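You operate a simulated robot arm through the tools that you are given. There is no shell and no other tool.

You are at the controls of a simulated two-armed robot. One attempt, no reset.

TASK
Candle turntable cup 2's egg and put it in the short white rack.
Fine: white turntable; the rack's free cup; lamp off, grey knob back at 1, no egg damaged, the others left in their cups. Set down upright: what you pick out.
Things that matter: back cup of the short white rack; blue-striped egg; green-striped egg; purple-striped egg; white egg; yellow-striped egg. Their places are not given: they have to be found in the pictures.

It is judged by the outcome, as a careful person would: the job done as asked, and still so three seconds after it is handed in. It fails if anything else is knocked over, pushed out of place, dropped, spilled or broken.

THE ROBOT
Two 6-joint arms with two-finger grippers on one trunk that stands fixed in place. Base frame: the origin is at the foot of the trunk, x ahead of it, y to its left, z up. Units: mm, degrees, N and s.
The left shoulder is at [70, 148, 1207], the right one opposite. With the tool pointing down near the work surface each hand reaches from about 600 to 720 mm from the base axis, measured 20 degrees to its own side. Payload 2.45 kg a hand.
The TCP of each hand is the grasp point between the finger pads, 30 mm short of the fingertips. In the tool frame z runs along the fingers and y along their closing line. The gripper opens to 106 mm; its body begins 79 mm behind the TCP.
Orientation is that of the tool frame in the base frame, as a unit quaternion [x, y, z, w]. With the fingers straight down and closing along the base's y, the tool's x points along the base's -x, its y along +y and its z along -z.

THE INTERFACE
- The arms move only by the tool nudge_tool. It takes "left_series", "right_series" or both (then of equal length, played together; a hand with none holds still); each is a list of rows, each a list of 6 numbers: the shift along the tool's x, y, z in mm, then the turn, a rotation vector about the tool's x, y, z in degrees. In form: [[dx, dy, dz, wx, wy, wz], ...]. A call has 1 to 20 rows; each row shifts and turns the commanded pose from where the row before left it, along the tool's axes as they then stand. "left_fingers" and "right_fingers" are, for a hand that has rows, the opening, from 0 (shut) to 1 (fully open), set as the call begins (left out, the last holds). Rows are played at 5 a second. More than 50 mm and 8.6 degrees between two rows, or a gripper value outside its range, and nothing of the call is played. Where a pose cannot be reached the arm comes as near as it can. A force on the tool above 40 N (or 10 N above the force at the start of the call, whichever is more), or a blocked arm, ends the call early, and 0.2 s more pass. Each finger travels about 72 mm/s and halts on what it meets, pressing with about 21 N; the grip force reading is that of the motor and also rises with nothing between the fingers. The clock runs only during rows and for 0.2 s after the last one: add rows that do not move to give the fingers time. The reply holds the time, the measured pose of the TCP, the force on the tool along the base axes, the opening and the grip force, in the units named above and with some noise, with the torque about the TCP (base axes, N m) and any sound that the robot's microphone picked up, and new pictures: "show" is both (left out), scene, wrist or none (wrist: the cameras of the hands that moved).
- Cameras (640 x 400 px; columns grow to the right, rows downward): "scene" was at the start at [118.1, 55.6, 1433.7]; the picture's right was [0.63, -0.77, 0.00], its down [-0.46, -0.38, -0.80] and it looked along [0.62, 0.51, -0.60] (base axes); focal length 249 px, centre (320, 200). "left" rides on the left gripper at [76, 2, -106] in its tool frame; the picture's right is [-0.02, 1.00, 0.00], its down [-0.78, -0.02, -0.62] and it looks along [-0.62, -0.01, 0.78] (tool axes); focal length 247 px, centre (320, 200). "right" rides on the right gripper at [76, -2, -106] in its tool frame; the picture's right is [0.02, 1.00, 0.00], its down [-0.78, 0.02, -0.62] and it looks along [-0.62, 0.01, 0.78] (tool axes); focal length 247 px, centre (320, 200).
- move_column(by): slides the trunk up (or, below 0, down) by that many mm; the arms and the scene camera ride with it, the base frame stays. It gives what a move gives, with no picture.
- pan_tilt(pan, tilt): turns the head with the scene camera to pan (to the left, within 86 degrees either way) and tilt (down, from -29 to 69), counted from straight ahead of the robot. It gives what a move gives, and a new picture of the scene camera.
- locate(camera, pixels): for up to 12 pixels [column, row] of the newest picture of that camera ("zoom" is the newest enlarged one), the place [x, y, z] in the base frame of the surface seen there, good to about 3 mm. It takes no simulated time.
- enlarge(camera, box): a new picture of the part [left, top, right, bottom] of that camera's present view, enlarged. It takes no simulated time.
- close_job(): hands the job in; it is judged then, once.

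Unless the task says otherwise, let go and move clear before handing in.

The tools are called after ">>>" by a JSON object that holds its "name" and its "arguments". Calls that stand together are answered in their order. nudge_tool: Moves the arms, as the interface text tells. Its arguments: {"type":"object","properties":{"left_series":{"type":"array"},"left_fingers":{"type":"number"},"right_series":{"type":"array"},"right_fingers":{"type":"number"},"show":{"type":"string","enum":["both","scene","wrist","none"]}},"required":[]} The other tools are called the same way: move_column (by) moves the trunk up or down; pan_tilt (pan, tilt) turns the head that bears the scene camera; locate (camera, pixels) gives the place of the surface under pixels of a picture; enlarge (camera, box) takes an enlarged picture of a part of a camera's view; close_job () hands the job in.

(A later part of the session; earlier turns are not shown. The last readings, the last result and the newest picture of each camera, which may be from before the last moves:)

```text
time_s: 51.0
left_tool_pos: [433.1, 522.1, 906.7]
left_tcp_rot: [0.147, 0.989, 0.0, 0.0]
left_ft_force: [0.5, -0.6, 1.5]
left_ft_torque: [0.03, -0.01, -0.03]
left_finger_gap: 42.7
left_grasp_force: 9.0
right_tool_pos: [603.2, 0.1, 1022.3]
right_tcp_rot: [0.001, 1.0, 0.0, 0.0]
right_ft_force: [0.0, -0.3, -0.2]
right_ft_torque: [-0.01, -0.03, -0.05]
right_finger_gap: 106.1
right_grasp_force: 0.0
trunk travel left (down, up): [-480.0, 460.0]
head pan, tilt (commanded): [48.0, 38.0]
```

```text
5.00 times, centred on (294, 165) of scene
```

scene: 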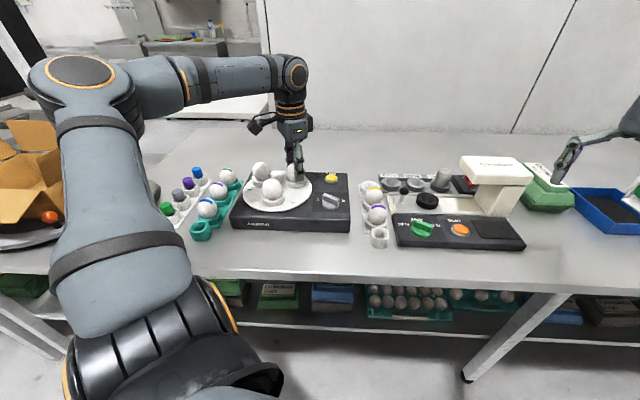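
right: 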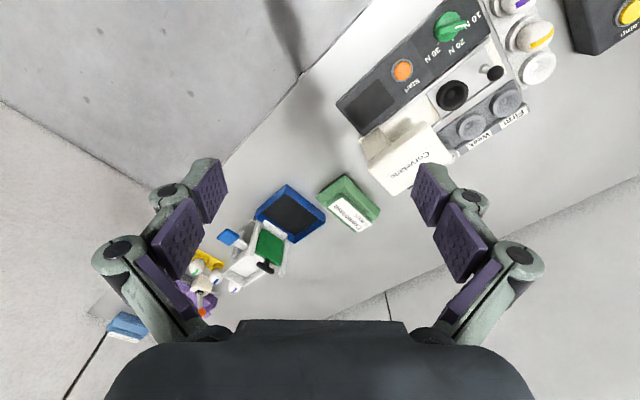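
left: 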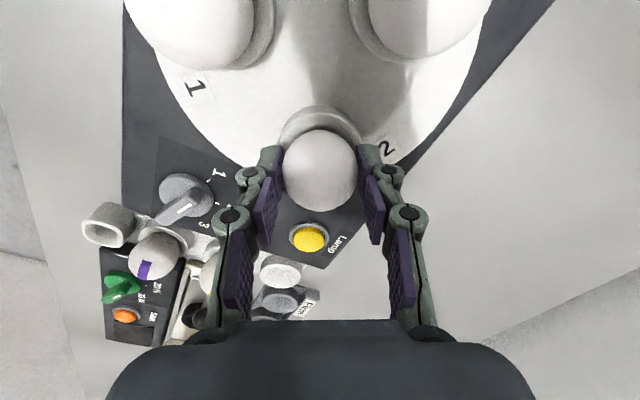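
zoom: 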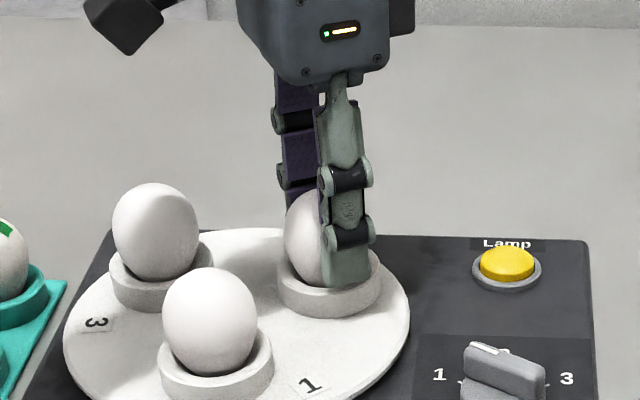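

Contact at a 42.7 mm gap with a gentle 9 N. I'll firm up very slightly, lift slowly, and check the egg comes along upright.

>>> {"name": "nudge_tool", "arguments": {"left_series": [[0, 0, 0, 0, 0, 0], [0, 0, 0, 0, 0, 0], [0, 0, -3, 0, 0, 0], [0, 0, -4, 0, 0, 0], [0, 0, -6, 0, 0, 0], [0, 0, -8, 0, 0, 0], [0, 0, -10, 0, 0, 0], [0, 0, 0, 0, 0, 0]], "left_fingers": 0.355, "show": "both"}}

>>> {"name": "enlarge", "arguments": {"camera": "scene", "box": [230, 125, 358, 205]}}

```text
time_s: 52.8
left_tool_pos: [431.7, 521.4, 937.0]
left_tcp_rot: [0.147, 0.989, 0.0, 0.0]
left_ft_force: [-0.4, -1.1, 0.1]
left_ft_torque: [0.01, 0.01, 0.03]
left_finger_gap: 37.7
left_grasp_force: 0.0
right_tool_pos: [605.1, 2.2, 1022.3]
right_tcp_rot: [-0.001, 1.0, 0.0, 0.001]
right_ft_force: [0.3, -0.3, -0.1]
right_ft_torque: [-0.02, 0.0, 0.04]
right_finger_gap: 106.2
right_grasp_force: 0.0
trunk travel left (down, up): [-480.0, 460.0]
head pan, tilt (commanded): [48.0, 38.0]
```

scene: 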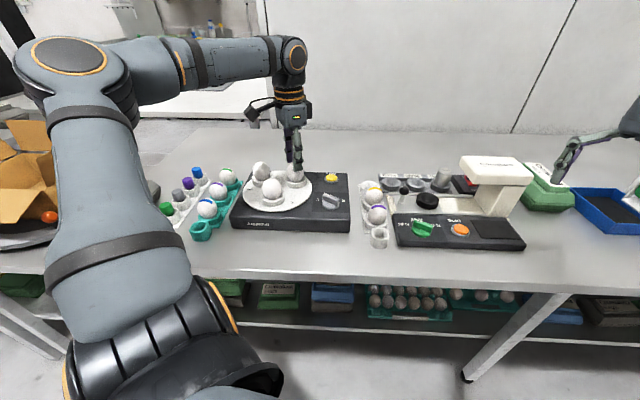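
left: 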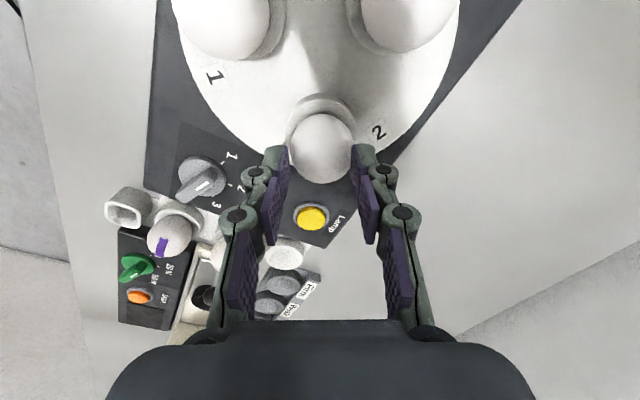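

```text
5.00 times, centred on (294, 165) of scene
```

zoom: 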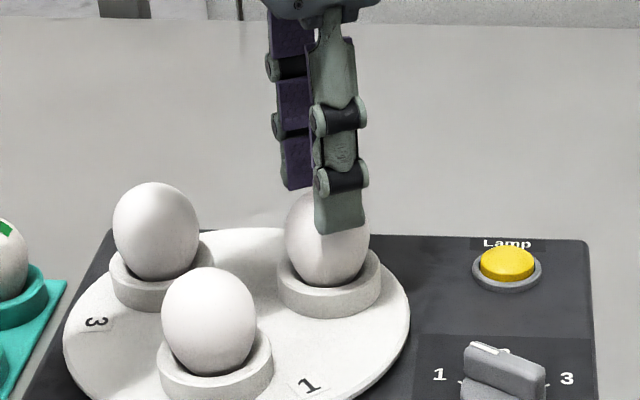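

The fingers slid up off the egg; it stayed seated in cup 2. I'd gripped above its widest point. I'll examine the egg and its profile before trying lower.

>>> {"name": "enlarge", "arguments": {"camera": "scene", "box": [250, 155, 314, 195]}}

>>> {"name": "enlarge", "arguments": {"camera": "left", "box": [240, 80, 400, 180]}}

```text
10.00 times, centred on (282, 175) of scene
```

zoom: 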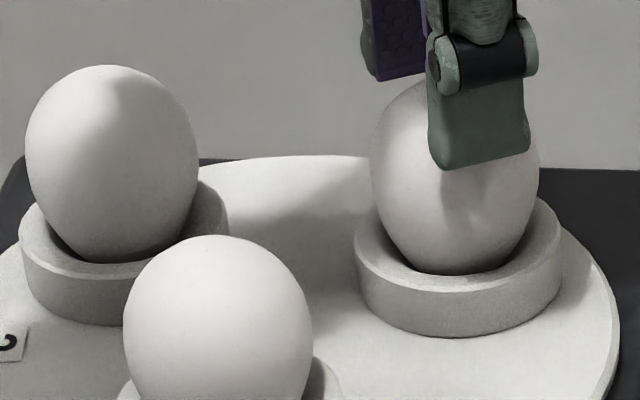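

```text
4.00 times, centred on (320, 130) of left
```

zoom: 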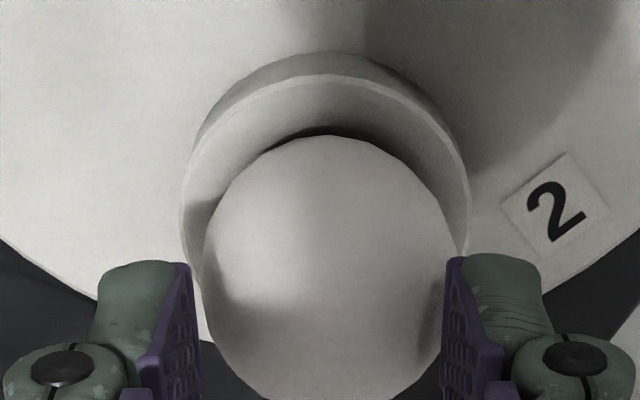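

Eggs look blunt-end-up, so I need a proper profile. I'll sample egg 3 and egg 2's surfaces from the scene zoom.

>>> {"name": "enlarge", "arguments": {"camera": "scene", "box": [250, 155, 314, 195]}}

>>> {"name": "locate", "arguments": {"camera": "zoom", "pixels": [[115, 75], [115, 100], [115, 130], [115, 160], [115, 190], [115, 220], [115, 250], [35, 150], [190, 150], [45, 190], [180, 190], [60, 225]]}}

>>> {"name": "locate", "arguments": {"camera": "zoom", "pixels": [[455, 185], [455, 200], [455, 220], [455, 245], [455, 262], [380, 170], [530, 170], [390, 210], [520, 220], [405, 245], [510, 250], [410, 100]]}}

```text
10.00 times, centred on (282, 175) of scene
```

zoom: 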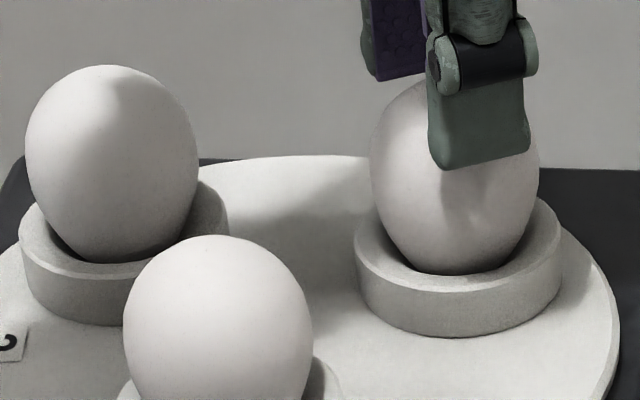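

```text
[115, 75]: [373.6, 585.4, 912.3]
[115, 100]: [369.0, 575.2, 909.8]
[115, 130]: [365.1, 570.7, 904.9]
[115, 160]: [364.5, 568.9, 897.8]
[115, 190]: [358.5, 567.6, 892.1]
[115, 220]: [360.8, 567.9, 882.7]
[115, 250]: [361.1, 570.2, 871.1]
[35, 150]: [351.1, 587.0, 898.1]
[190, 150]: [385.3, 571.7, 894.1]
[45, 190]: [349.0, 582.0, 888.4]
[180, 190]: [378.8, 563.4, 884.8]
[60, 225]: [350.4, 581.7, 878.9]
```

```text
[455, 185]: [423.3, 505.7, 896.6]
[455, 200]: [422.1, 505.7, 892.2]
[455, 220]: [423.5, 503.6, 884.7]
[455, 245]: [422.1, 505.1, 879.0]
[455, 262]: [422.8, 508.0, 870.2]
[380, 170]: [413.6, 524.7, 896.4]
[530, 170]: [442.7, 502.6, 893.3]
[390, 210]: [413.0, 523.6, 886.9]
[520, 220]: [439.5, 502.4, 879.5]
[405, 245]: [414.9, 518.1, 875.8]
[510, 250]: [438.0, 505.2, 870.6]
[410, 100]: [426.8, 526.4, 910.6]
```

Profile: the widest diameter, about 42.7 mm, is at z≈888, so the grip was at the right place but too weak. I'll reopen, go a few mm lower (tips about 3 mm above the rim), and grip firmer.

>>> {"name": "nudge_tool", "arguments": {"left_series": [[-1, 0.3, 0, 0, 0, 0], [0, 0, 0, 0, 0, 0], [0, 0, 12, 0, 0, 0], [0, 0, 10, 0, 0, 0], [0, 0, 7, 0, 0, 0], [0, 0, 4, 0, 0, 0], [0, 0, 0, 0, 0, 0]], "left_fingers": 0.52, "show": "wrist"}}

>>> {"name": "enlarge", "arguments": {"camera": "left", "box": [240, 110, 400, 210]}}

>>> {"name": "enlarge", "arguments": {"camera": "scene", "box": [250, 155, 314, 195]}}

```text
time_s: 54.4
left_tool_pos: [432.1, 522.6, 904.6]
left_tcp_rot: [0.147, 0.989, 0.0, 0.0]
left_ft_force: [-0.5, 0.0, -0.4]
left_ft_torque: [0.02, 0.03, -0.03]
left_finger_gap: 55.3
left_grasp_force: 0.0
right_tool_pos: [604.2, 0.9, 1022.4]
right_tcp_rot: [0.001, 1.0, 0.0, 0.0]
right_ft_force: [-0.4, 0.9, 0.1]
right_ft_torque: [0.0, 0.0, 0.0]
right_finger_gap: 105.9
right_grasp_force: 0.0
trunk travel left (down, up): [-480.0, 460.0]
head pan, tilt (commanded): [48.0, 38.0]
```

left: 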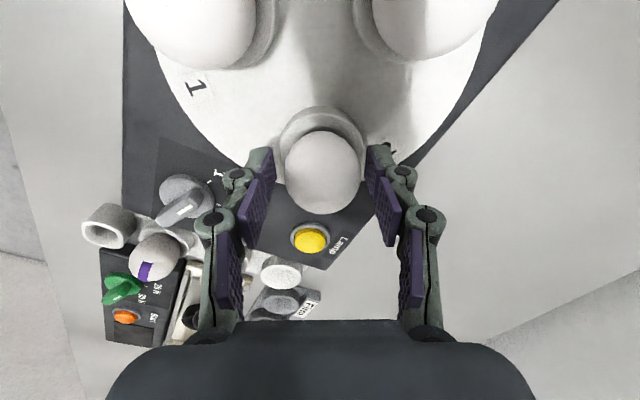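

```text
4.00 times, centred on (320, 160) of left
```

zoom: 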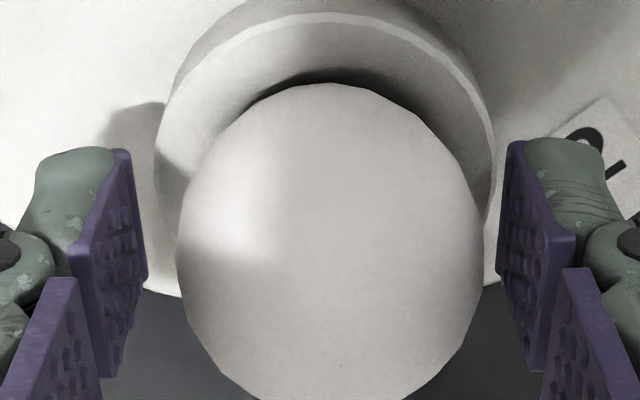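

```text
10.00 times, centred on (282, 175) of scene
```

zoom: 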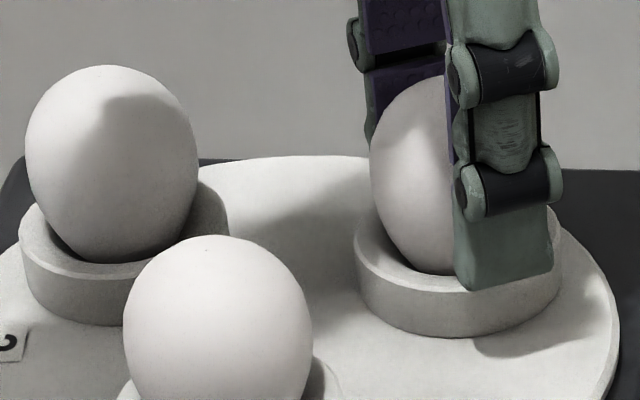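

The egg sits about 1.4 mm toward the right finger. I'll correct and close with a firmer target, then read the force before lifting.

>>> {"name": "nudge_tool", "arguments": {"left_series": [[0, 1.3, 0.5, 0, 0, 0], [0, 0, 0, 0, 0, 0], [0, 0, 0, 0, 0, 0], [0, 0, 0, 0, 0, 0], [0, 0, 0, 0, 0, 0]], "left_fingers": 0.36, "show": "none"}}

>>> {"name": "nudge_tool", "arguments": {"left_series": [[0, 0, 0, 0, 0, 0], [0, 0, 0, 0, 0, 0], [0, 0, 0, 0, 0, 0]], "left_fingers": 0.33, "show": "wrist"}}

>>> {"name": "enlarge", "arguments": {"camera": "left", "box": [240, 110, 400, 210]}}

```text
time_s: 55.6
left_tool_pos: [433.6, 521.6, 903.7]
left_tcp_rot: [0.147, 0.989, 0.002, 0.001]
left_ft_force: [3.0, -0.3, 6.0]
left_ft_torque: [-0.06, -0.11, -0.03]
left_finger_gap: 42.6
left_grasp_force: 9.0
right_tool_pos: [603.6, 0.2, 1021.8]
right_tcp_rot: [0.0, 1.0, 0.0, 0.0]
right_ft_force: [0.2, -0.6, 0.6]
right_ft_torque: [0.01, -0.03, 0.01]
right_finger_gap: 105.9
right_grasp_force: 0.1
trunk travel left (down, up): [-480.0, 460.0]
head pan, tilt (commanded): [48.0, 38.0]
```

```text
time_s: 56.4
left_tool_pos: [433.0, 522.2, 904.8]
left_tcp_rot: [0.147, 0.989, 0.001, 0.001]
left_ft_force: [3.3, -0.4, 6.3]
left_ft_torque: [0.02, -0.09, -0.05]
left_finger_gap: 42.6
left_grasp_force: 8.9
right_tool_pos: [603.9, 0.4, 1021.9]
right_tcp_rot: [-0.001, 1.0, 0.0, 0.0]
right_ft_force: [-0.7, 0.5, 0.4]
right_ft_torque: [-0.03, 0.0, -0.01]
right_finger_gap: 106.1
right_grasp_force: 0.1
trunk travel left (down, up): [-480.0, 460.0]
head pan, tilt (commanded): [48.0, 38.0]
```

left: 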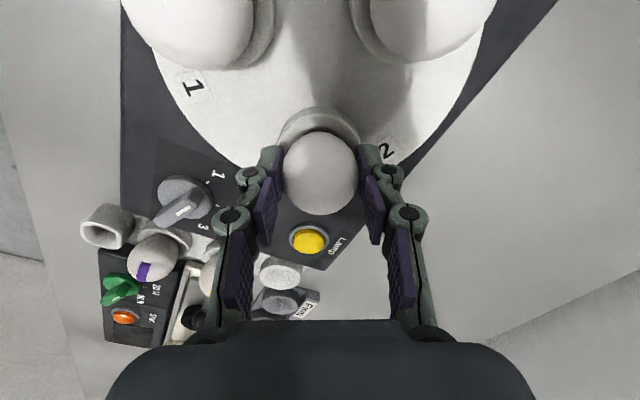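

```text
4.00 times, centred on (320, 160) of left
```

zoom: 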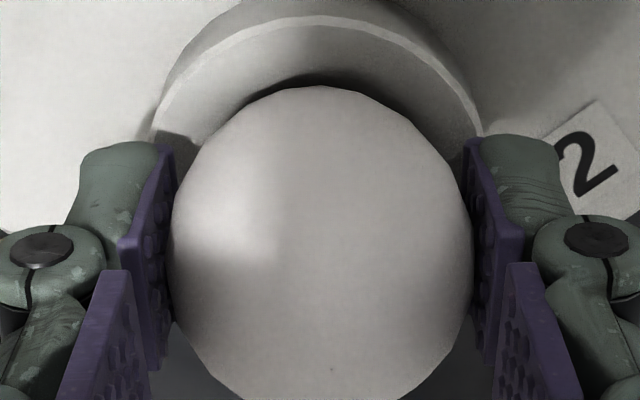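

Grip reads 9 N regardless of target, but 6 N of upward force appeared. The fingertips may be touching the cup rim as they close, so I'll look.

>>> {"name": "enlarge", "arguments": {"camera": "scene", "box": [270, 155, 318, 185]}}

>>> {"name": "enlarge", "arguments": {"camera": "left", "box": [260, 130, 324, 170]}}

>>> {"name": "enlarge", "arguments": {"camera": "left", "box": [324, 130, 388, 170]}}

```text
13.33 times, centred on (294, 170) of scene
```

zoom: 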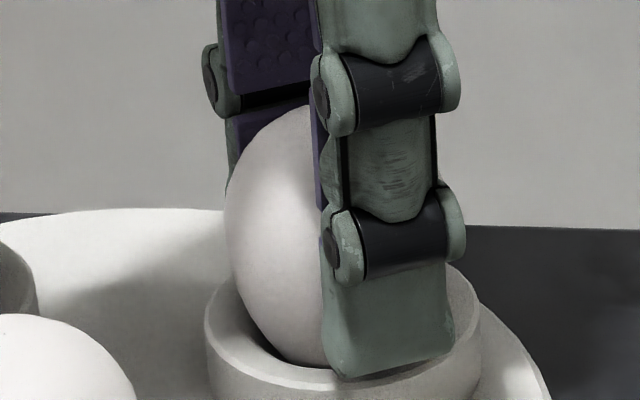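

```text
10.00 times, centred on (292, 150) of left
```

zoom: 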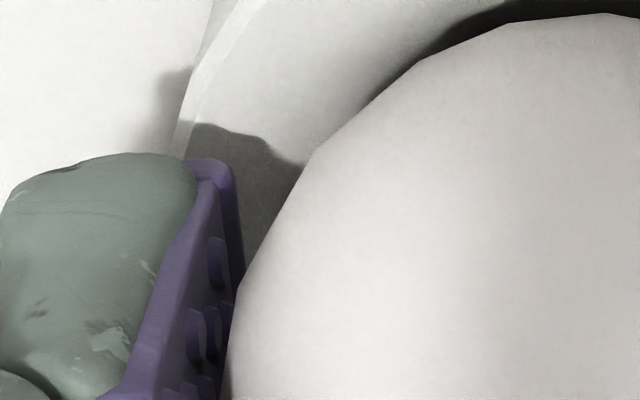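

```text
10.00 times, centred on (356, 150) of left
```

zoom: 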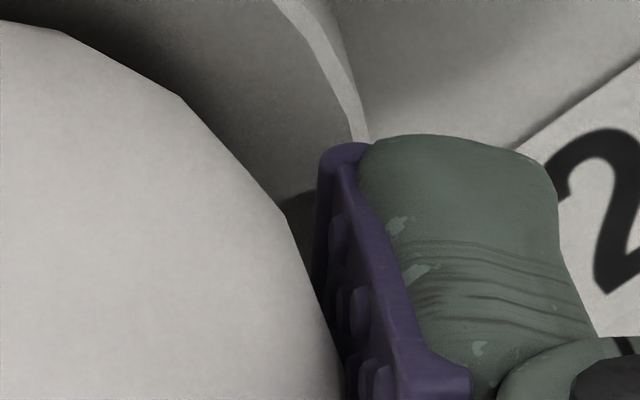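

The fingertip is right at the rim. I'll raise 1.5 mm to unload it and watch the force and gap.

>>> {"name": "nudge_tool", "arguments": {"left_series": [[0, 0, -0.5, 0, 0, 0], [0, 0, -0.5, 0, 0, 0], [0, 0, -0.5, 0, 0, 0], [0, 0, 0, 0, 0, 0]], "show": "none"}}

>>> {"name": "enlarge", "arguments": {"camera": "scene", "box": [270, 155, 318, 185]}}

```text
time_s: 57.4
left_tool_pos: [434.2, 522.0, 904.0]
left_tcp_rot: [0.147, 0.989, 0.0, 0.0]
left_ft_force: [-1.0, -0.4, -0.1]
left_ft_torque: [0.04, 0.03, 0.0]
left_finger_gap: 42.5
left_grasp_force: 8.6
right_tool_pos: [603.5, 0.2, 1023.1]
right_tcp_rot: [0.0, 1.0, 0.001, 0.001]
right_ft_force: [-0.6, -0.7, -0.3]
right_ft_torque: [0.02, 0.0, -0.01]
right_finger_gap: 106.0
right_grasp_force: 0.0
trunk travel left (down, up): [-480.0, 460.0]
head pan, tilt (commanded): [48.0, 38.0]
```

```text
13.33 times, centred on (294, 170) of scene
```

zoom: 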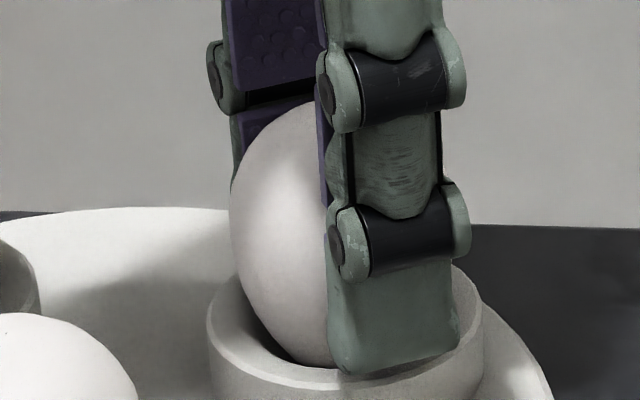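

Rim load is gone, and gap and grip hold at 42.5 mm. I'll lift 4 mm slowly and check if the egg follows.

>>> {"name": "nudge_tool", "arguments": {"left_series": [[0, 0, -1, 0, 0, 0], [0, 0, -1, 0, 0, 0], [0, 0, -1, 0, 0, 0], [0, 0, -1, 0, 0, 0], [0, 0, 0, 0, 0, 0]], "show": "none"}}

>>> {"name": "enlarge", "arguments": {"camera": "scene", "box": [270, 155, 318, 185]}}

```text
time_s: 58.6
left_tool_pos: [434.1, 522.8, 908.7]
left_tcp_rot: [0.147, 0.989, -0.001, 0.0]
left_ft_force: [-0.7, 0.6, -1.1]
left_ft_torque: [-0.02, 0.01, 0.0]
left_finger_gap: 42.6
left_grasp_force: 9.5
right_tool_pos: [603.7, 0.8, 1022.8]
right_tcp_rot: [-0.001, 1.0, 0.0, 0.0]
right_ft_force: [0.2, 0.2, -0.2]
right_ft_torque: [0.01, 0.0, 0.01]
right_finger_gap: 106.1
right_grasp_force: 0.1
trunk travel left (down, up): [-480.0, 460.0]
head pan, tilt (commanded): [48.0, 38.0]
```

```text
13.33 times, centred on (294, 170) of scene
```

zoom: 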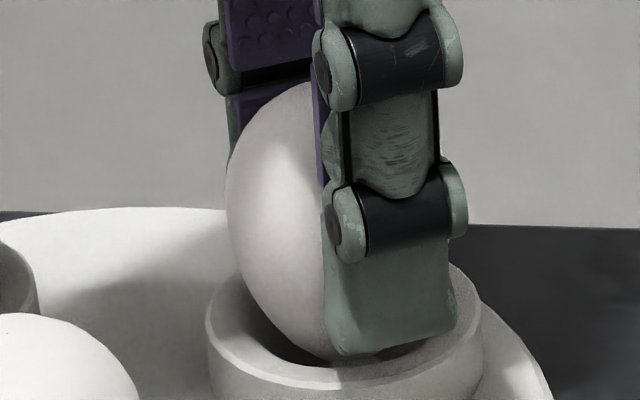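

The egg rises with the fingers (top moved up, −1 N weight shows). I'll continue lifting slowly and check for slip.

>>> {"name": "nudge_tool", "arguments": {"left_series": [[0, 0, -1.5, 0, 0, 0], [0, 0, -2, 0, 0, 0], [0, 0, -2, 0, 0, 0], [0, 0, -2, 0, 0, 0], [0, 0, -2, 0, 0, 0], [0, 0, -1.5, 0, 0, 0], [0, 0, 0, 0, 0, 0], [0, 0, 0, 0, 0, 0]], "show": "wrist"}}

>>> {"name": "enlarge", "arguments": {"camera": "scene", "box": [262, 145, 326, 185]}}

>>> {"name": "enlarge", "arguments": {"camera": "left", "box": [240, 110, 400, 210]}}

```text
time_s: 60.4
left_tool_pos: [433.5, 524.5, 919.4]
left_tcp_rot: [0.147, 0.989, -0.001, 0.0]
left_ft_force: [-0.7, 1.1, -0.1]
left_ft_torque: [0.02, 0.0, -0.02]
left_finger_gap: 42.7
left_grasp_force: 8.6
right_tool_pos: [603.8, 1.1, 1023.0]
right_tcp_rot: [0.0, 1.0, 0.0, 0.0]
right_ft_force: [0.3, 1.1, -0.7]
right_ft_torque: [-0.03, 0.03, -0.01]
right_finger_gap: 105.9
right_grasp_force: 0.1
trunk travel left (down, up): [-480.0, 460.0]
head pan, tilt (commanded): [48.0, 38.0]
```

left: 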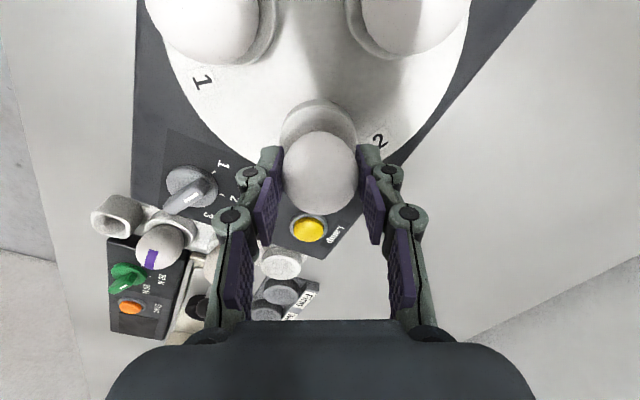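

```text
10.00 times, centred on (294, 165) of scene
```

zoom: 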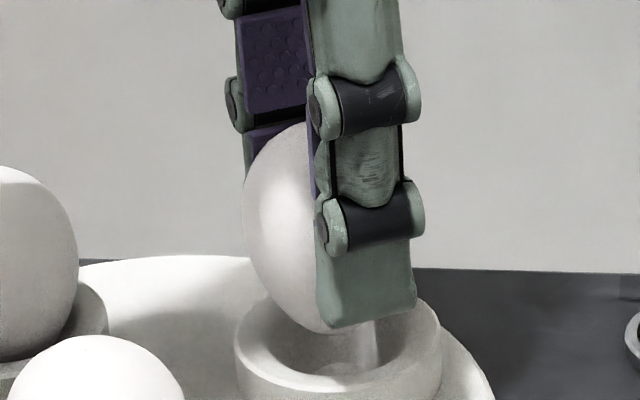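

```text
4.00 times, centred on (320, 160) of left
```

zoom: 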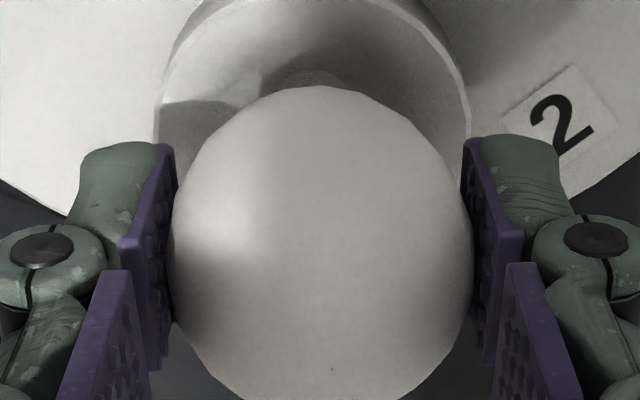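

The egg is clear of the cup and steady between the pads. I'll lift another 40 mm gently.

>>> {"name": "nudge_tool", "arguments": {"left_series": [[0, 0, -2, 0, 0, 0], [0, 0, -4, 0, 0, 0], [0, 0, -5, 0, 0, 0], [0, 0, -6, 0, 0, 0], [0, 0, -6, 0, 0, 0], [0, 0, -6, 0, 0, 0], [0, 0, -5, 0, 0, 0], [0, 0, -4, 0, 0, 0], [0, 0, -2, 0, 0, 0], [0, 0, 0, 0, 0, 0]], "show": "both"}}

>>> {"name": "enlarge", "arguments": {"camera": "scene", "box": [262, 125, 326, 165]}}

```text
time_s: 62.6
left_tool_pos: [433.2, 523.5, 958.8]
left_tcp_rot: [0.147, 0.989, 0.0, 0.0]
left_ft_force: [-1.3, 0.1, -0.7]
left_ft_torque: [0.01, -0.06, -0.04]
left_finger_gap: 42.6
left_grasp_force: 9.1
right_tool_pos: [603.3, 0.7, 1023.6]
right_tcp_rot: [0.001, 1.0, 0.0, 0.0]
right_ft_force: [0.3, 1.2, -0.8]
right_ft_torque: [-0.02, 0.04, -0.02]
right_finger_gap: 105.9
right_grasp_force: 0.1
trunk travel left (down, up): [-480.0, 460.0]
head pan, tilt (commanded): [48.0, 38.0]
```

scene: 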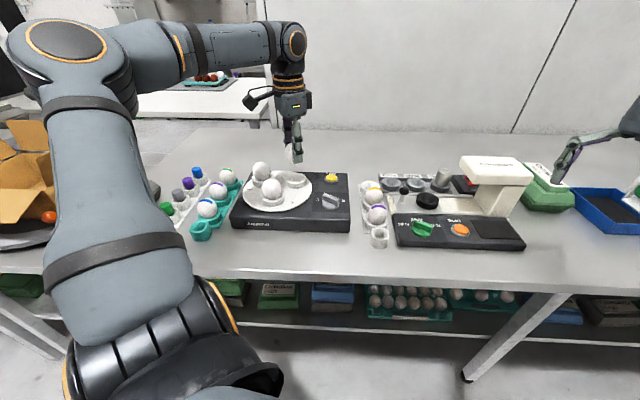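
left: 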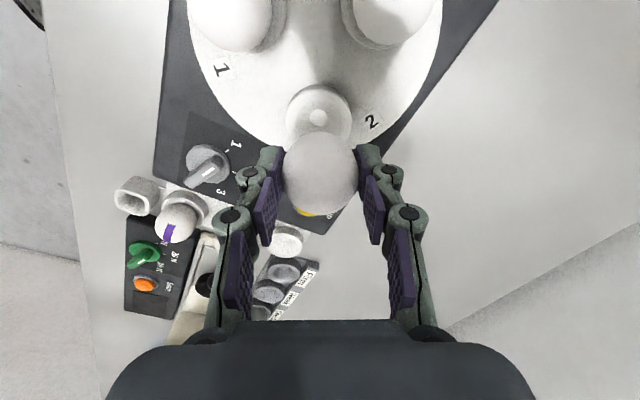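

```text
10.00 times, centred on (294, 145) of scene
```

zoom: 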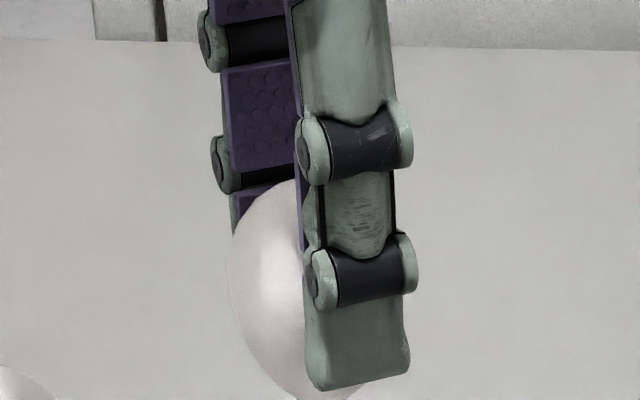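

The egg is secure. I'll carry it level to above the rack's free cup with a gentle ramp.

>>> {"name": "nudge_tool", "arguments": {"left_series": [[-5.6, -1.6, 0, 0, 0, 0], [-5.6, -1.6, 0, 0, 0, 0], [-11.23, -3.29, 0, 0, 0, 0], [-11.23, -3.29, 0, 0, 0, 0], [-11.23, -3.29, 0, 0, 0, 0], [-11.23, -3.29, 0, 0, 0, 0], [-11.23, -3.29, 0, 0, 0, 0], [-11.23, -3.29, 0, 0, 0, 0], [-11.23, -3.29, 0, 0, 0, 0], [-11.23, -3.29, 0, 0, 0, 0], [-11.23, -3.29, 0, 0, 0, 0], [-11.23, -3.29, 0, 0, 0, 0], [-11.23, -3.29, 0, 0, 0, 0], [-11.23, -3.29, 0, 0, 0, 0], [-11.23, -3.29, 0, 0, 0, 0], [-11.23, -3.29, 0, 0, 0, 0], [-11.23, -3.29, 0, 0, 0, 0], [-11.23, -3.29, 0, 0, 0, 0], [-5.6, -1.6, 0, 0, 0, 0], [-5.6, -1.6, 0, 0, 0, 0]], "show": "both"}}

```text
time_s: 66.8
left_tool_pos: [532.6, 453.6, 937.8]
left_tcp_rot: [0.147, 0.989, -0.001, 0.0]
left_ft_force: [0.3, -0.2, 0.1]
left_ft_torque: [0.01, 0.0, 0.04]
left_finger_gap: 42.6
left_grasp_force: 9.3
left hand out of reach, approached as far as the arm can: row 11, 12, 13, 14, 15, 16, 17, 18, 19, 20
right_tool_pos: [604.6, 1.0, 1023.0]
right_tcp_rot: [0.0, 1.0, 0.0, 0.0]
right_ft_force: [0.1, 0.1, 0.9]
right_ft_torque: [0.01, -0.01, 0.02]
right_finger_gap: 105.7
right_grasp_force: 0.1
trunk travel left (down, up): [-480.0, 460.0]
head pan, tilt (commanded): [48.0, 38.0]
```

scene: 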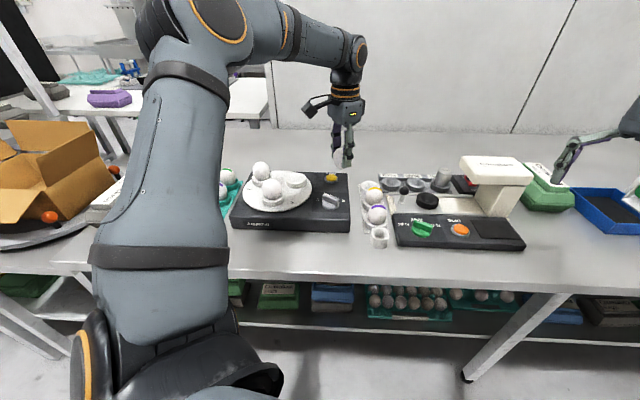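
left: 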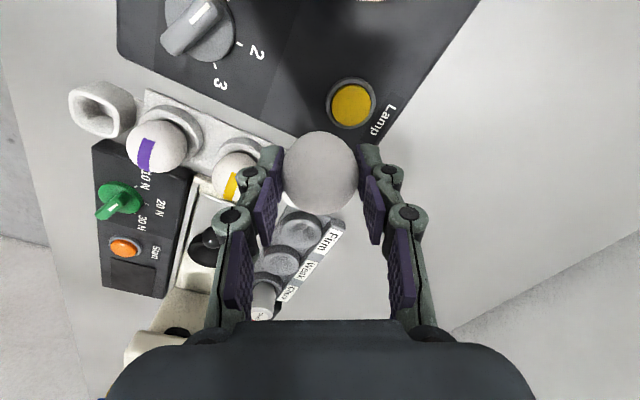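

The arm hit its reach limit at (533,454), since the trunk is too low for this distance. The egg is still held. I'll check the commanded state with a no-move row before raising the trunk.

>>> {"name": "nudge_tool", "arguments": {"left_series": [[0, 0, 0, 0, 0, 0]], "show": "none"}}

```text
time_s: 67.2
left_tool_pos: [532.6, 452.9, 937.6]
left_tcp_rot: [0.147, 0.989, 0.001, 0.001]
left_ft_force: [0.5, 0.0, -0.3]
left_ft_torque: [-0.03, 0.02, 0.0]
left_finger_gap: 42.9
left_grasp_force: 9.2
right_tool_pos: [603.5, 0.1, 1022.2]
right_tcp_rot: [0.0, 1.0, 0.0, 0.0]
right_ft_force: [-0.6, -0.3, -0.1]
right_ft_torque: [0.0, 0.03, -0.02]
right_finger_gap: 106.0
right_grasp_force: 0.0
trunk travel left (down, up): [-480.0, 460.0]
head pan, tilt (commanded): [48.0, 38.0]
```

Commanded pose has settled at the reached point. I'll raise the trunk in two steps so the arm can extend farther.

>>> {"name": "move_column", "arguments": {"by": 80}}

>>> {"name": "enlarge", "arguments": {"camera": "left", "box": [240, 110, 400, 210]}}

```text
time_s: 68.4
left_tool_pos: [533.2, 454.6, 1018.8]
left_tcp_rot: [0.147, 0.989, 0.001, 0.002]
left_ft_force: [-0.6, -0.5, -1.5]
left_ft_torque: [-0.01, 0.01, -0.05]
left_finger_gap: 42.5
left_grasp_force: 9.3
right_tool_pos: [604.0, 0.3, 1102.9]
right_tcp_rot: [0.0, 1.0, -0.001, 0.0]
right_ft_force: [1.0, -0.5, 0.3]
right_ft_torque: [0.01, 0.01, -0.01]
right_finger_gap: 106.1
right_grasp_force: 0.1
trunk travel left (down, up): [-560.0, 380.0]
head pan, tilt (commanded): [48.0, 38.0]
```

```text
4.00 times, centred on (320, 160) of left
```

zoom: 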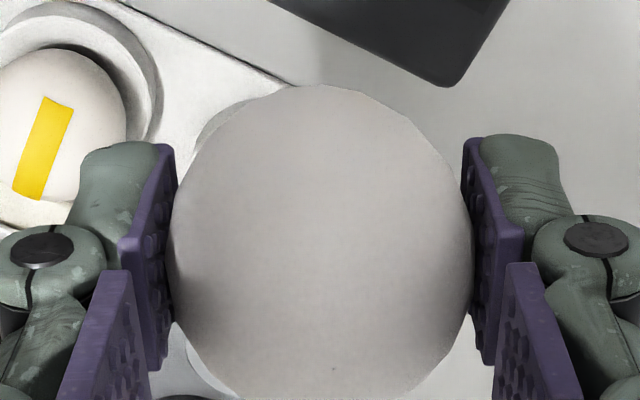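

The egg is unmoved in the grip. Raising another 80 mm.

>>> {"name": "move_column", "arguments": {"by": 80}}

>>> {"name": "nudge_tool", "arguments": {"left_series": [[0, 0, 4, 0, 0, 0], [0, 0, 8, 0, 0, 0], [0, 0, 12, 0, 0, 0], [0, 0, 12, 0, 0, 0], [0, 0, 12, 0, 0, 0], [0, 0, 12, 0, 0, 0], [0, 0, 12, 0, 0, 0], [0, 0, 12, 0, 0, 0], [0, 0, 12, 0, 0, 0], [0, 0, 12, 0, 0, 0], [0, 0, 12, 0, 0, 0], [0, 0, 8, 0, 0, 0], [0, 0, 4, 0, 0, 0], [0, 0, 0, 0, 0, 0]], "show": "both"}}

```text
time_s: 69.6
left_tool_pos: [533.5, 454.2, 1097.9]
left_tcp_rot: [0.147, 0.989, -0.001, 0.001]
left_ft_force: [-0.8, -1.5, -0.7]
left_ft_torque: [-0.03, -0.02, 0.03]
left_finger_gap: 42.6
left_grasp_force: 8.6
right_tool_pos: [604.7, 0.1, 1183.3]
right_tcp_rot: [0.0, 1.0, 0.0, 0.0]
right_ft_force: [-0.4, -0.5, 0.3]
right_ft_torque: [0.01, 0.02, -0.03]
right_finger_gap: 105.8
right_grasp_force: 0.1
trunk travel left (down, up): [-640.0, 300.0]
head pan, tilt (commanded): [48.0, 38.0]
```

```text
time_s: 72.6
left_tool_pos: [532.7, 455.0, 965.6]
left_tcp_rot: [0.147, 0.989, -0.001, 0.001]
left_ft_force: [-0.4, -0.4, -0.7]
left_ft_torque: [-0.02, 0.01, -0.04]
left_finger_gap: 42.5
left_grasp_force: 9.4
right_tool_pos: [604.0, -0.2, 1181.5]
right_tcp_rot: [-0.001, 1.0, 0.0, 0.0]
right_ft_force: [0.1, 0.7, 0.3]
right_ft_torque: [0.0, -0.02, 0.05]
right_finger_gap: 105.7
right_grasp_force: 0.0
trunk travel left (down, up): [-640.0, 300.0]
head pan, tilt (commanded): [48.0, 38.0]
```

scene: 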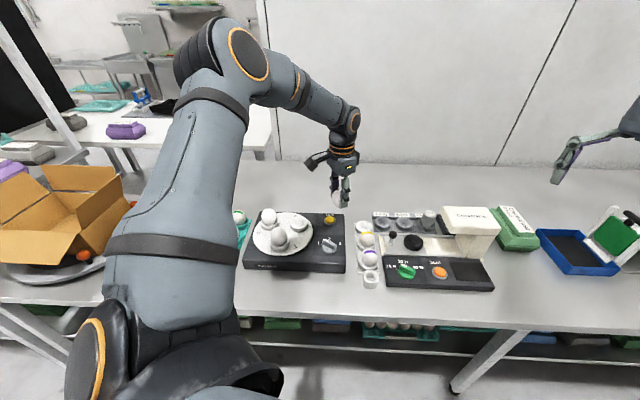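
left: 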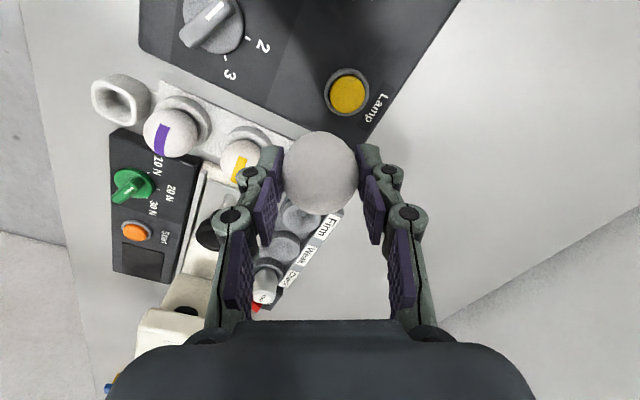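

Good height now. I'll yaw the hand +52° in place, so the fingers will straddle the rack cup crosswise.

>>> {"name": "nudge_tool", "arguments": {"left_series": [[0, 0, 0, 0, 0, -1.5], [0, 0, 0, 0, 0, -2.5], [0, 0, 0, 0, 0, -3], [0, 0, 0, 0, 0, -3], [0, 0, 0, 0, 0, -3], [0, 0, 0, 0, 0, -3], [0, 0, 0, 0, 0, -3], [0, 0, 0, 0, 0, -3], [0, 0, 0, 0, 0, -3], [0, 0, 0, 0, 0, -3], [0, 0, 0, 0, 0, -3], [0, 0, 0, 0, 0, -3], [0, 0, 0, 0, 0, -3], [0, 0, 0, 0, 0, -3], [0, 0, 0, 0, 0, -3], [0, 0, 0, 0, 0, -3], [0, 0, 0, 0, 0, -3], [0, 0, 0, 0, 0, -2], [0, 0, 0, 0, 0, -1], [0, 0, 0, 0, 0, 0]], "show": "wrist"}}

```text
time_s: 76.8
left_tool_pos: [533.1, 454.0, 966.8]
left_tcp_rot: [-0.302, 0.953, -0.001, 0.001]
left_ft_force: [-0.4, 0.6, -0.4]
left_ft_torque: [-0.06, -0.02, -0.04]
left_finger_gap: 42.4
left_grasp_force: 9.2
right_tool_pos: [604.1, 0.4, 1182.7]
right_tcp_rot: [0.0, 1.0, 0.0, 0.0]
right_ft_force: [0.5, 0.0, -1.1]
right_ft_torque: [-0.01, 0.01, 0.03]
right_finger_gap: 106.0
right_grasp_force: 0.0
trunk travel left (down, up): [-640.0, 300.0]
head pan, tilt (commanded): [48.0, 38.0]
```

left: 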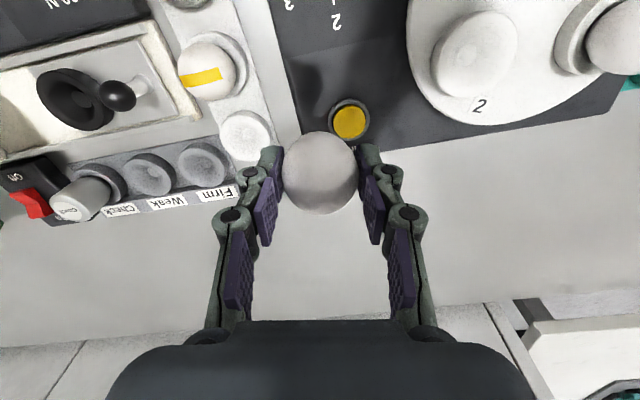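

Yaw is right and the free cup is visible at (245,135). I'll re-measure the cup from this view.

>>> {"name": "enlarge", "arguments": {"camera": "left", "box": [206, 100, 286, 170]}}

```text
5.71 times, centred on (246, 135) of left
```

zoom: 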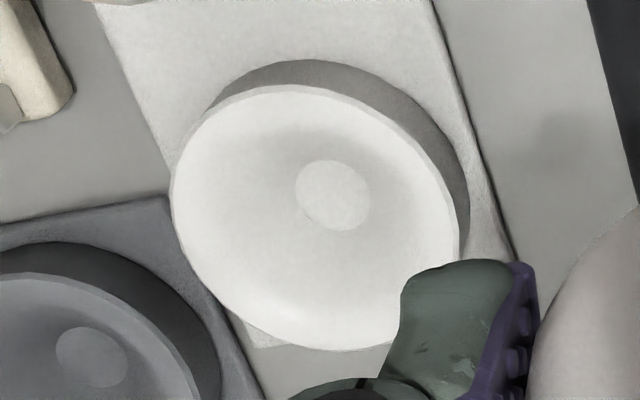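

>>> {"name": "locate", "arguments": {"camera": "zoom", "pixels": [[333, 195], [176, 200], [455, 225], [300, 90], [330, 345], [210, 120], [400, 140], [210, 285], [300, 195], [366, 195], [333, 165], [333, 225]]}}

```text
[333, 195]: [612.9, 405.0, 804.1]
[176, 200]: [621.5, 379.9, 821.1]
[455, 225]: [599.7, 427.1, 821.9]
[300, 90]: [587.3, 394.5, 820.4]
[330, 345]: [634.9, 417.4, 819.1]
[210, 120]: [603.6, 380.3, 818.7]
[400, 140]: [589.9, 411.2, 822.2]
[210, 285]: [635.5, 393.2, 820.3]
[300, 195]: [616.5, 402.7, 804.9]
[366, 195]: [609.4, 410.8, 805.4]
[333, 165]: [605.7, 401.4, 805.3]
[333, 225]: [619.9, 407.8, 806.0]
```

Cup centre averages to about (611.3,405.7). I'll carry the egg over it.

>>> {"name": "nudge_tool", "arguments": {"left_series": [[-1.8, -4.2, 0, 0, 0, 0], [-1.8, -4.2, 0, 0, 0, 0], [-3.62, -8.47, 0, 0, 0, 0], [-3.62, -8.47, 0, 0, 0, 0], [-3.62, -8.47, 0, 0, 0, 0], [-3.62, -8.47, 0, 0, 0, 0], [-3.62, -8.47, 0, 0, 0, 0], [-3.62, -8.47, 0, 0, 0, 0], [-3.62, -8.47, 0, 0, 0, 0], [-3.62, -8.47, 0, 0, 0, 0], [-1.8, -4.2, 0, 0, 0, 0], [-1.8, -4.3, 0, 0, 0, 0], [0, 0, 0, 0, 0, 0]], "show": "both"}}

```text
time_s: 79.6
left_tool_pos: [549.0, 442.8, 966.8]
left_tcp_rot: [-0.302, 0.953, 0.0, 0.0]
left_ft_force: [0.3, -0.7, -0.1]
left_ft_torque: [0.01, -0.03, 0.01]
left_finger_gap: 42.3
left_grasp_force: 8.6
left hand out of reach, approached as far as the arm can: row 4, 5, 6, 7, 8, 9, 10, 11, 12
right_tool_pos: [603.5, 0.3, 1184.1]
right_tcp_rot: [0.0, 1.0, 0.001, 0.0]
right_ft_force: [0.5, 0.2, 0.1]
right_ft_torque: [0.02, -0.03, 0.0]
right_finger_gap: 106.2
right_grasp_force: 0.0
trunk travel left (down, up): [-640.0, 300.0]
head pan, tilt (commanded): [48.0, 38.0]
```

scene: 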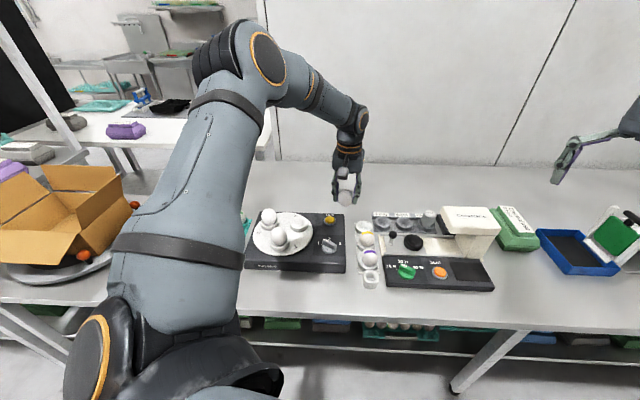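
left: 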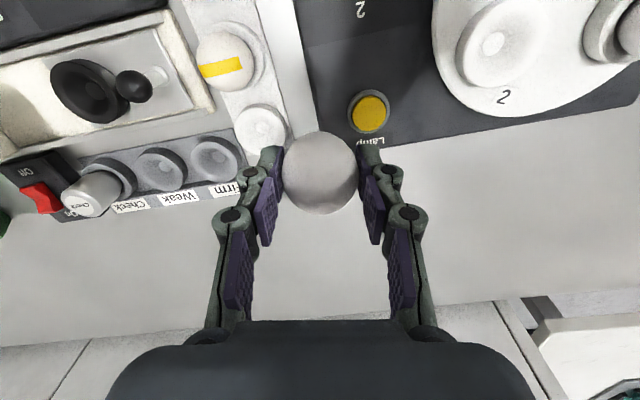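

The limit again, now at (549,443). I'll measure the elbow and wrist positions in the picture to understand the arm's geometry and find a posture that reaches the cup.

>>> {"name": "locate", "arguments": {"camera": "scene", "pixels": [[270, 58], [230, 50], [235, 95], [205, 150], [180, 240], [150, 320], [95, 370], [325, 95], [358, 120], [347, 150], [345, 165], [305, 80]]}}

>>> {"name": "enlarge", "arguments": {"camera": "scene", "box": [80, 10, 400, 210]}}

```text
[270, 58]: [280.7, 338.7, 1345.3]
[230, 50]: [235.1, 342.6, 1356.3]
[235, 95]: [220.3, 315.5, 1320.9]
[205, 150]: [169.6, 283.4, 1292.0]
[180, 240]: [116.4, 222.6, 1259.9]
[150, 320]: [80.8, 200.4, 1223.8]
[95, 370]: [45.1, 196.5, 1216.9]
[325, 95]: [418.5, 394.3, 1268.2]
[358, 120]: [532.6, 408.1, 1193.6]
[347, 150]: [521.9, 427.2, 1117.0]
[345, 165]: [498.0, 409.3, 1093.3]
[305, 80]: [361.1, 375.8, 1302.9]
```

```text
2.00 times, centred on (240, 110) of scene
```

zoom: 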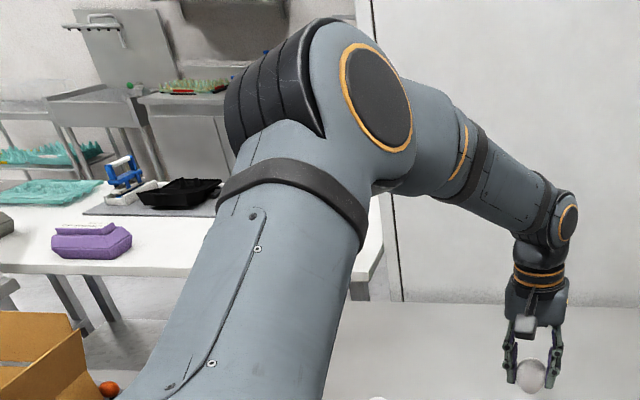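

The elbow is still bent about 60°, so this is a joint-range boundary about 705 mm from the base axis. The cup is at 734 mm. I'll slide along that radius toward the cup's bearing, then probe how far out I can go.

>>> {"name": "nudge_tool", "arguments": {"left_series": [[0, -3, 0, 0, 0, 0], [-0.2, -6, 0, 0, 0, 0], [-0.5, -8, 0, 0, 0, 0], [-0.5, -8, 0, 0, 0, 0], [-0.5, -8, 0, 0, 0, 0], [-0.5, -8, 0, 0, 0, 0], [-0.5, -8, 0, 0, 0, 0], [-0.5, -8, 0, 0, 0, 0], [-0.5, -5, 0, 0, 0, 0], [-0.5, -3, 0, 0, 0, 0], [0, 0, 0, 0, 0, 0]], "show": "both"}}

```text
time_s: 82.0
left_tool_pos: [546.6, 439.3, 966.8]
left_tcp_rot: [-0.302, 0.953, -0.002, 0.001]
left_ft_force: [0.1, -0.4, -0.5]
left_ft_torque: [-0.03, -0.02, -0.03]
left_finger_gap: 42.7
left_grasp_force: 9.6
left hand out of reach, approached as far as the arm can: row 1, 2, 3, 4, 5, 6, 7, 8, 9
right_tool_pos: [603.4, 1.7, 1181.9]
right_tcp_rot: [-0.001, 1.0, 0.0, 0.0]
right_ft_force: [1.2, -0.4, 0.1]
right_ft_torque: [0.01, -0.01, -0.01]
right_finger_gap: 106.1
right_grasp_force: 0.1
trunk travel left (down, up): [-640.0, 300.0]
head pan, tilt (commanded): [48.0, 38.0]
```

scene: 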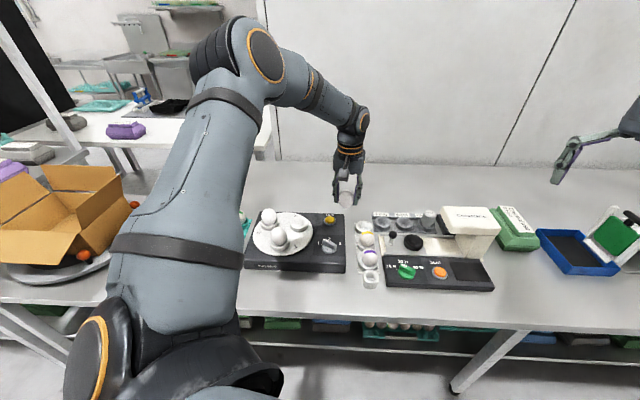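
left: 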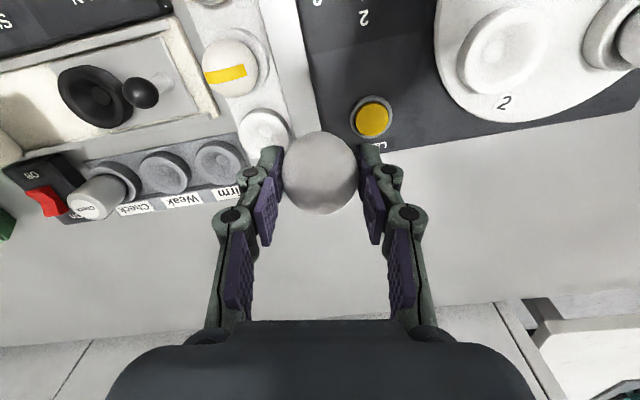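

Still the same boundary. I'll back in 30 mm, swing toward the cup's bearing, then probe outward to see whether reach is better there.

>>> {"name": "nudge_tool", "arguments": {"left_series": [[5, 0, 0, 0, 0, 0], [10, 0, 0, 0, 0, 0], [10, 0, 0, 0, 0, 0], [5, 0, 0, 0, 0, 0], [0, -5, 0, 0, 0, 0], [0, -10, 0, 0, 0, 0], [0, -10, 0, 0, 0, 0], [0, -10, 0, 0, 0, 0], [0, -10, 0, 0, 0, 0], [0, -10, 0, 0, 0, 0], [0, -10, 0, 0, 0, 0], [0, -5, 0, 0, 0, 0], [0, 0, 0, 0, 0, 0]], "show": "scene"}}

```text
time_s: 84.8
left_tool_pos: [518.9, 397.8, 966.7]
left_tcp_rot: [-0.301, 0.954, -0.001, 0.001]
left_ft_force: [-0.1, -0.8, -1.1]
left_ft_torque: [0.01, 0.0, -0.01]
left_finger_gap: 42.5
left_grasp_force: 9.7
left hand out of reach, approached as far as the arm can: row 6, 7, 8, 9, 10, 11, 12
right_tool_pos: [604.4, 0.8, 1181.9]
right_tcp_rot: [0.0, 1.0, 0.0, 0.0]
right_ft_force: [-0.1, -1.1, 0.2]
right_ft_torque: [0.0, -0.01, 0.02]
right_finger_gap: 106.0
right_grasp_force: 0.1
trunk travel left (down, up): [-640.0, 300.0]
head pan, tilt (commanded): [48.0, 38.0]
```

scene: 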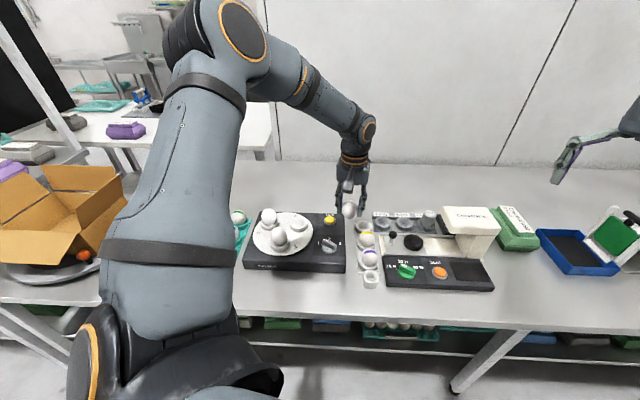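

Interesting: this limit isn't radial (it occurs at (519,398) too), so it's likely a wrist-joint limit tied to hand yaw. I'll measure the forearm direction in this pose.

>>> {"name": "locate", "arguments": {"camera": "scene", "pixels": [[242, 28], [368, 130], [285, 62], [320, 95], [345, 115], [205, 100], [185, 160], [170, 220], [352, 165], [355, 185], [349, 212], [95, 350]]}}

>>> {"name": "enlarge", "arguments": {"camera": "scene", "box": [300, 90, 400, 230]}}

```text
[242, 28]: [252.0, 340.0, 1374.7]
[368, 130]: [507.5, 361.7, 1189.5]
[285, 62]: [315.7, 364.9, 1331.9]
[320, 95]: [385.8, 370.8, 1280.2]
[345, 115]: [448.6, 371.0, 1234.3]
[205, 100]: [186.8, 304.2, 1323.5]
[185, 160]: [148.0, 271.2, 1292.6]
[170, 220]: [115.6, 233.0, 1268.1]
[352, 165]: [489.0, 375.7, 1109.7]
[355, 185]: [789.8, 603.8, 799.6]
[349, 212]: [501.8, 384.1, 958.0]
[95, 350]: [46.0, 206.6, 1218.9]
```

```text
2.86 times, centred on (350, 160) of scene
```

zoom: 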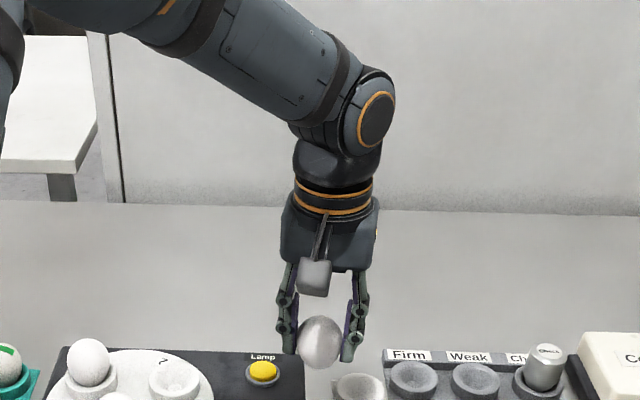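

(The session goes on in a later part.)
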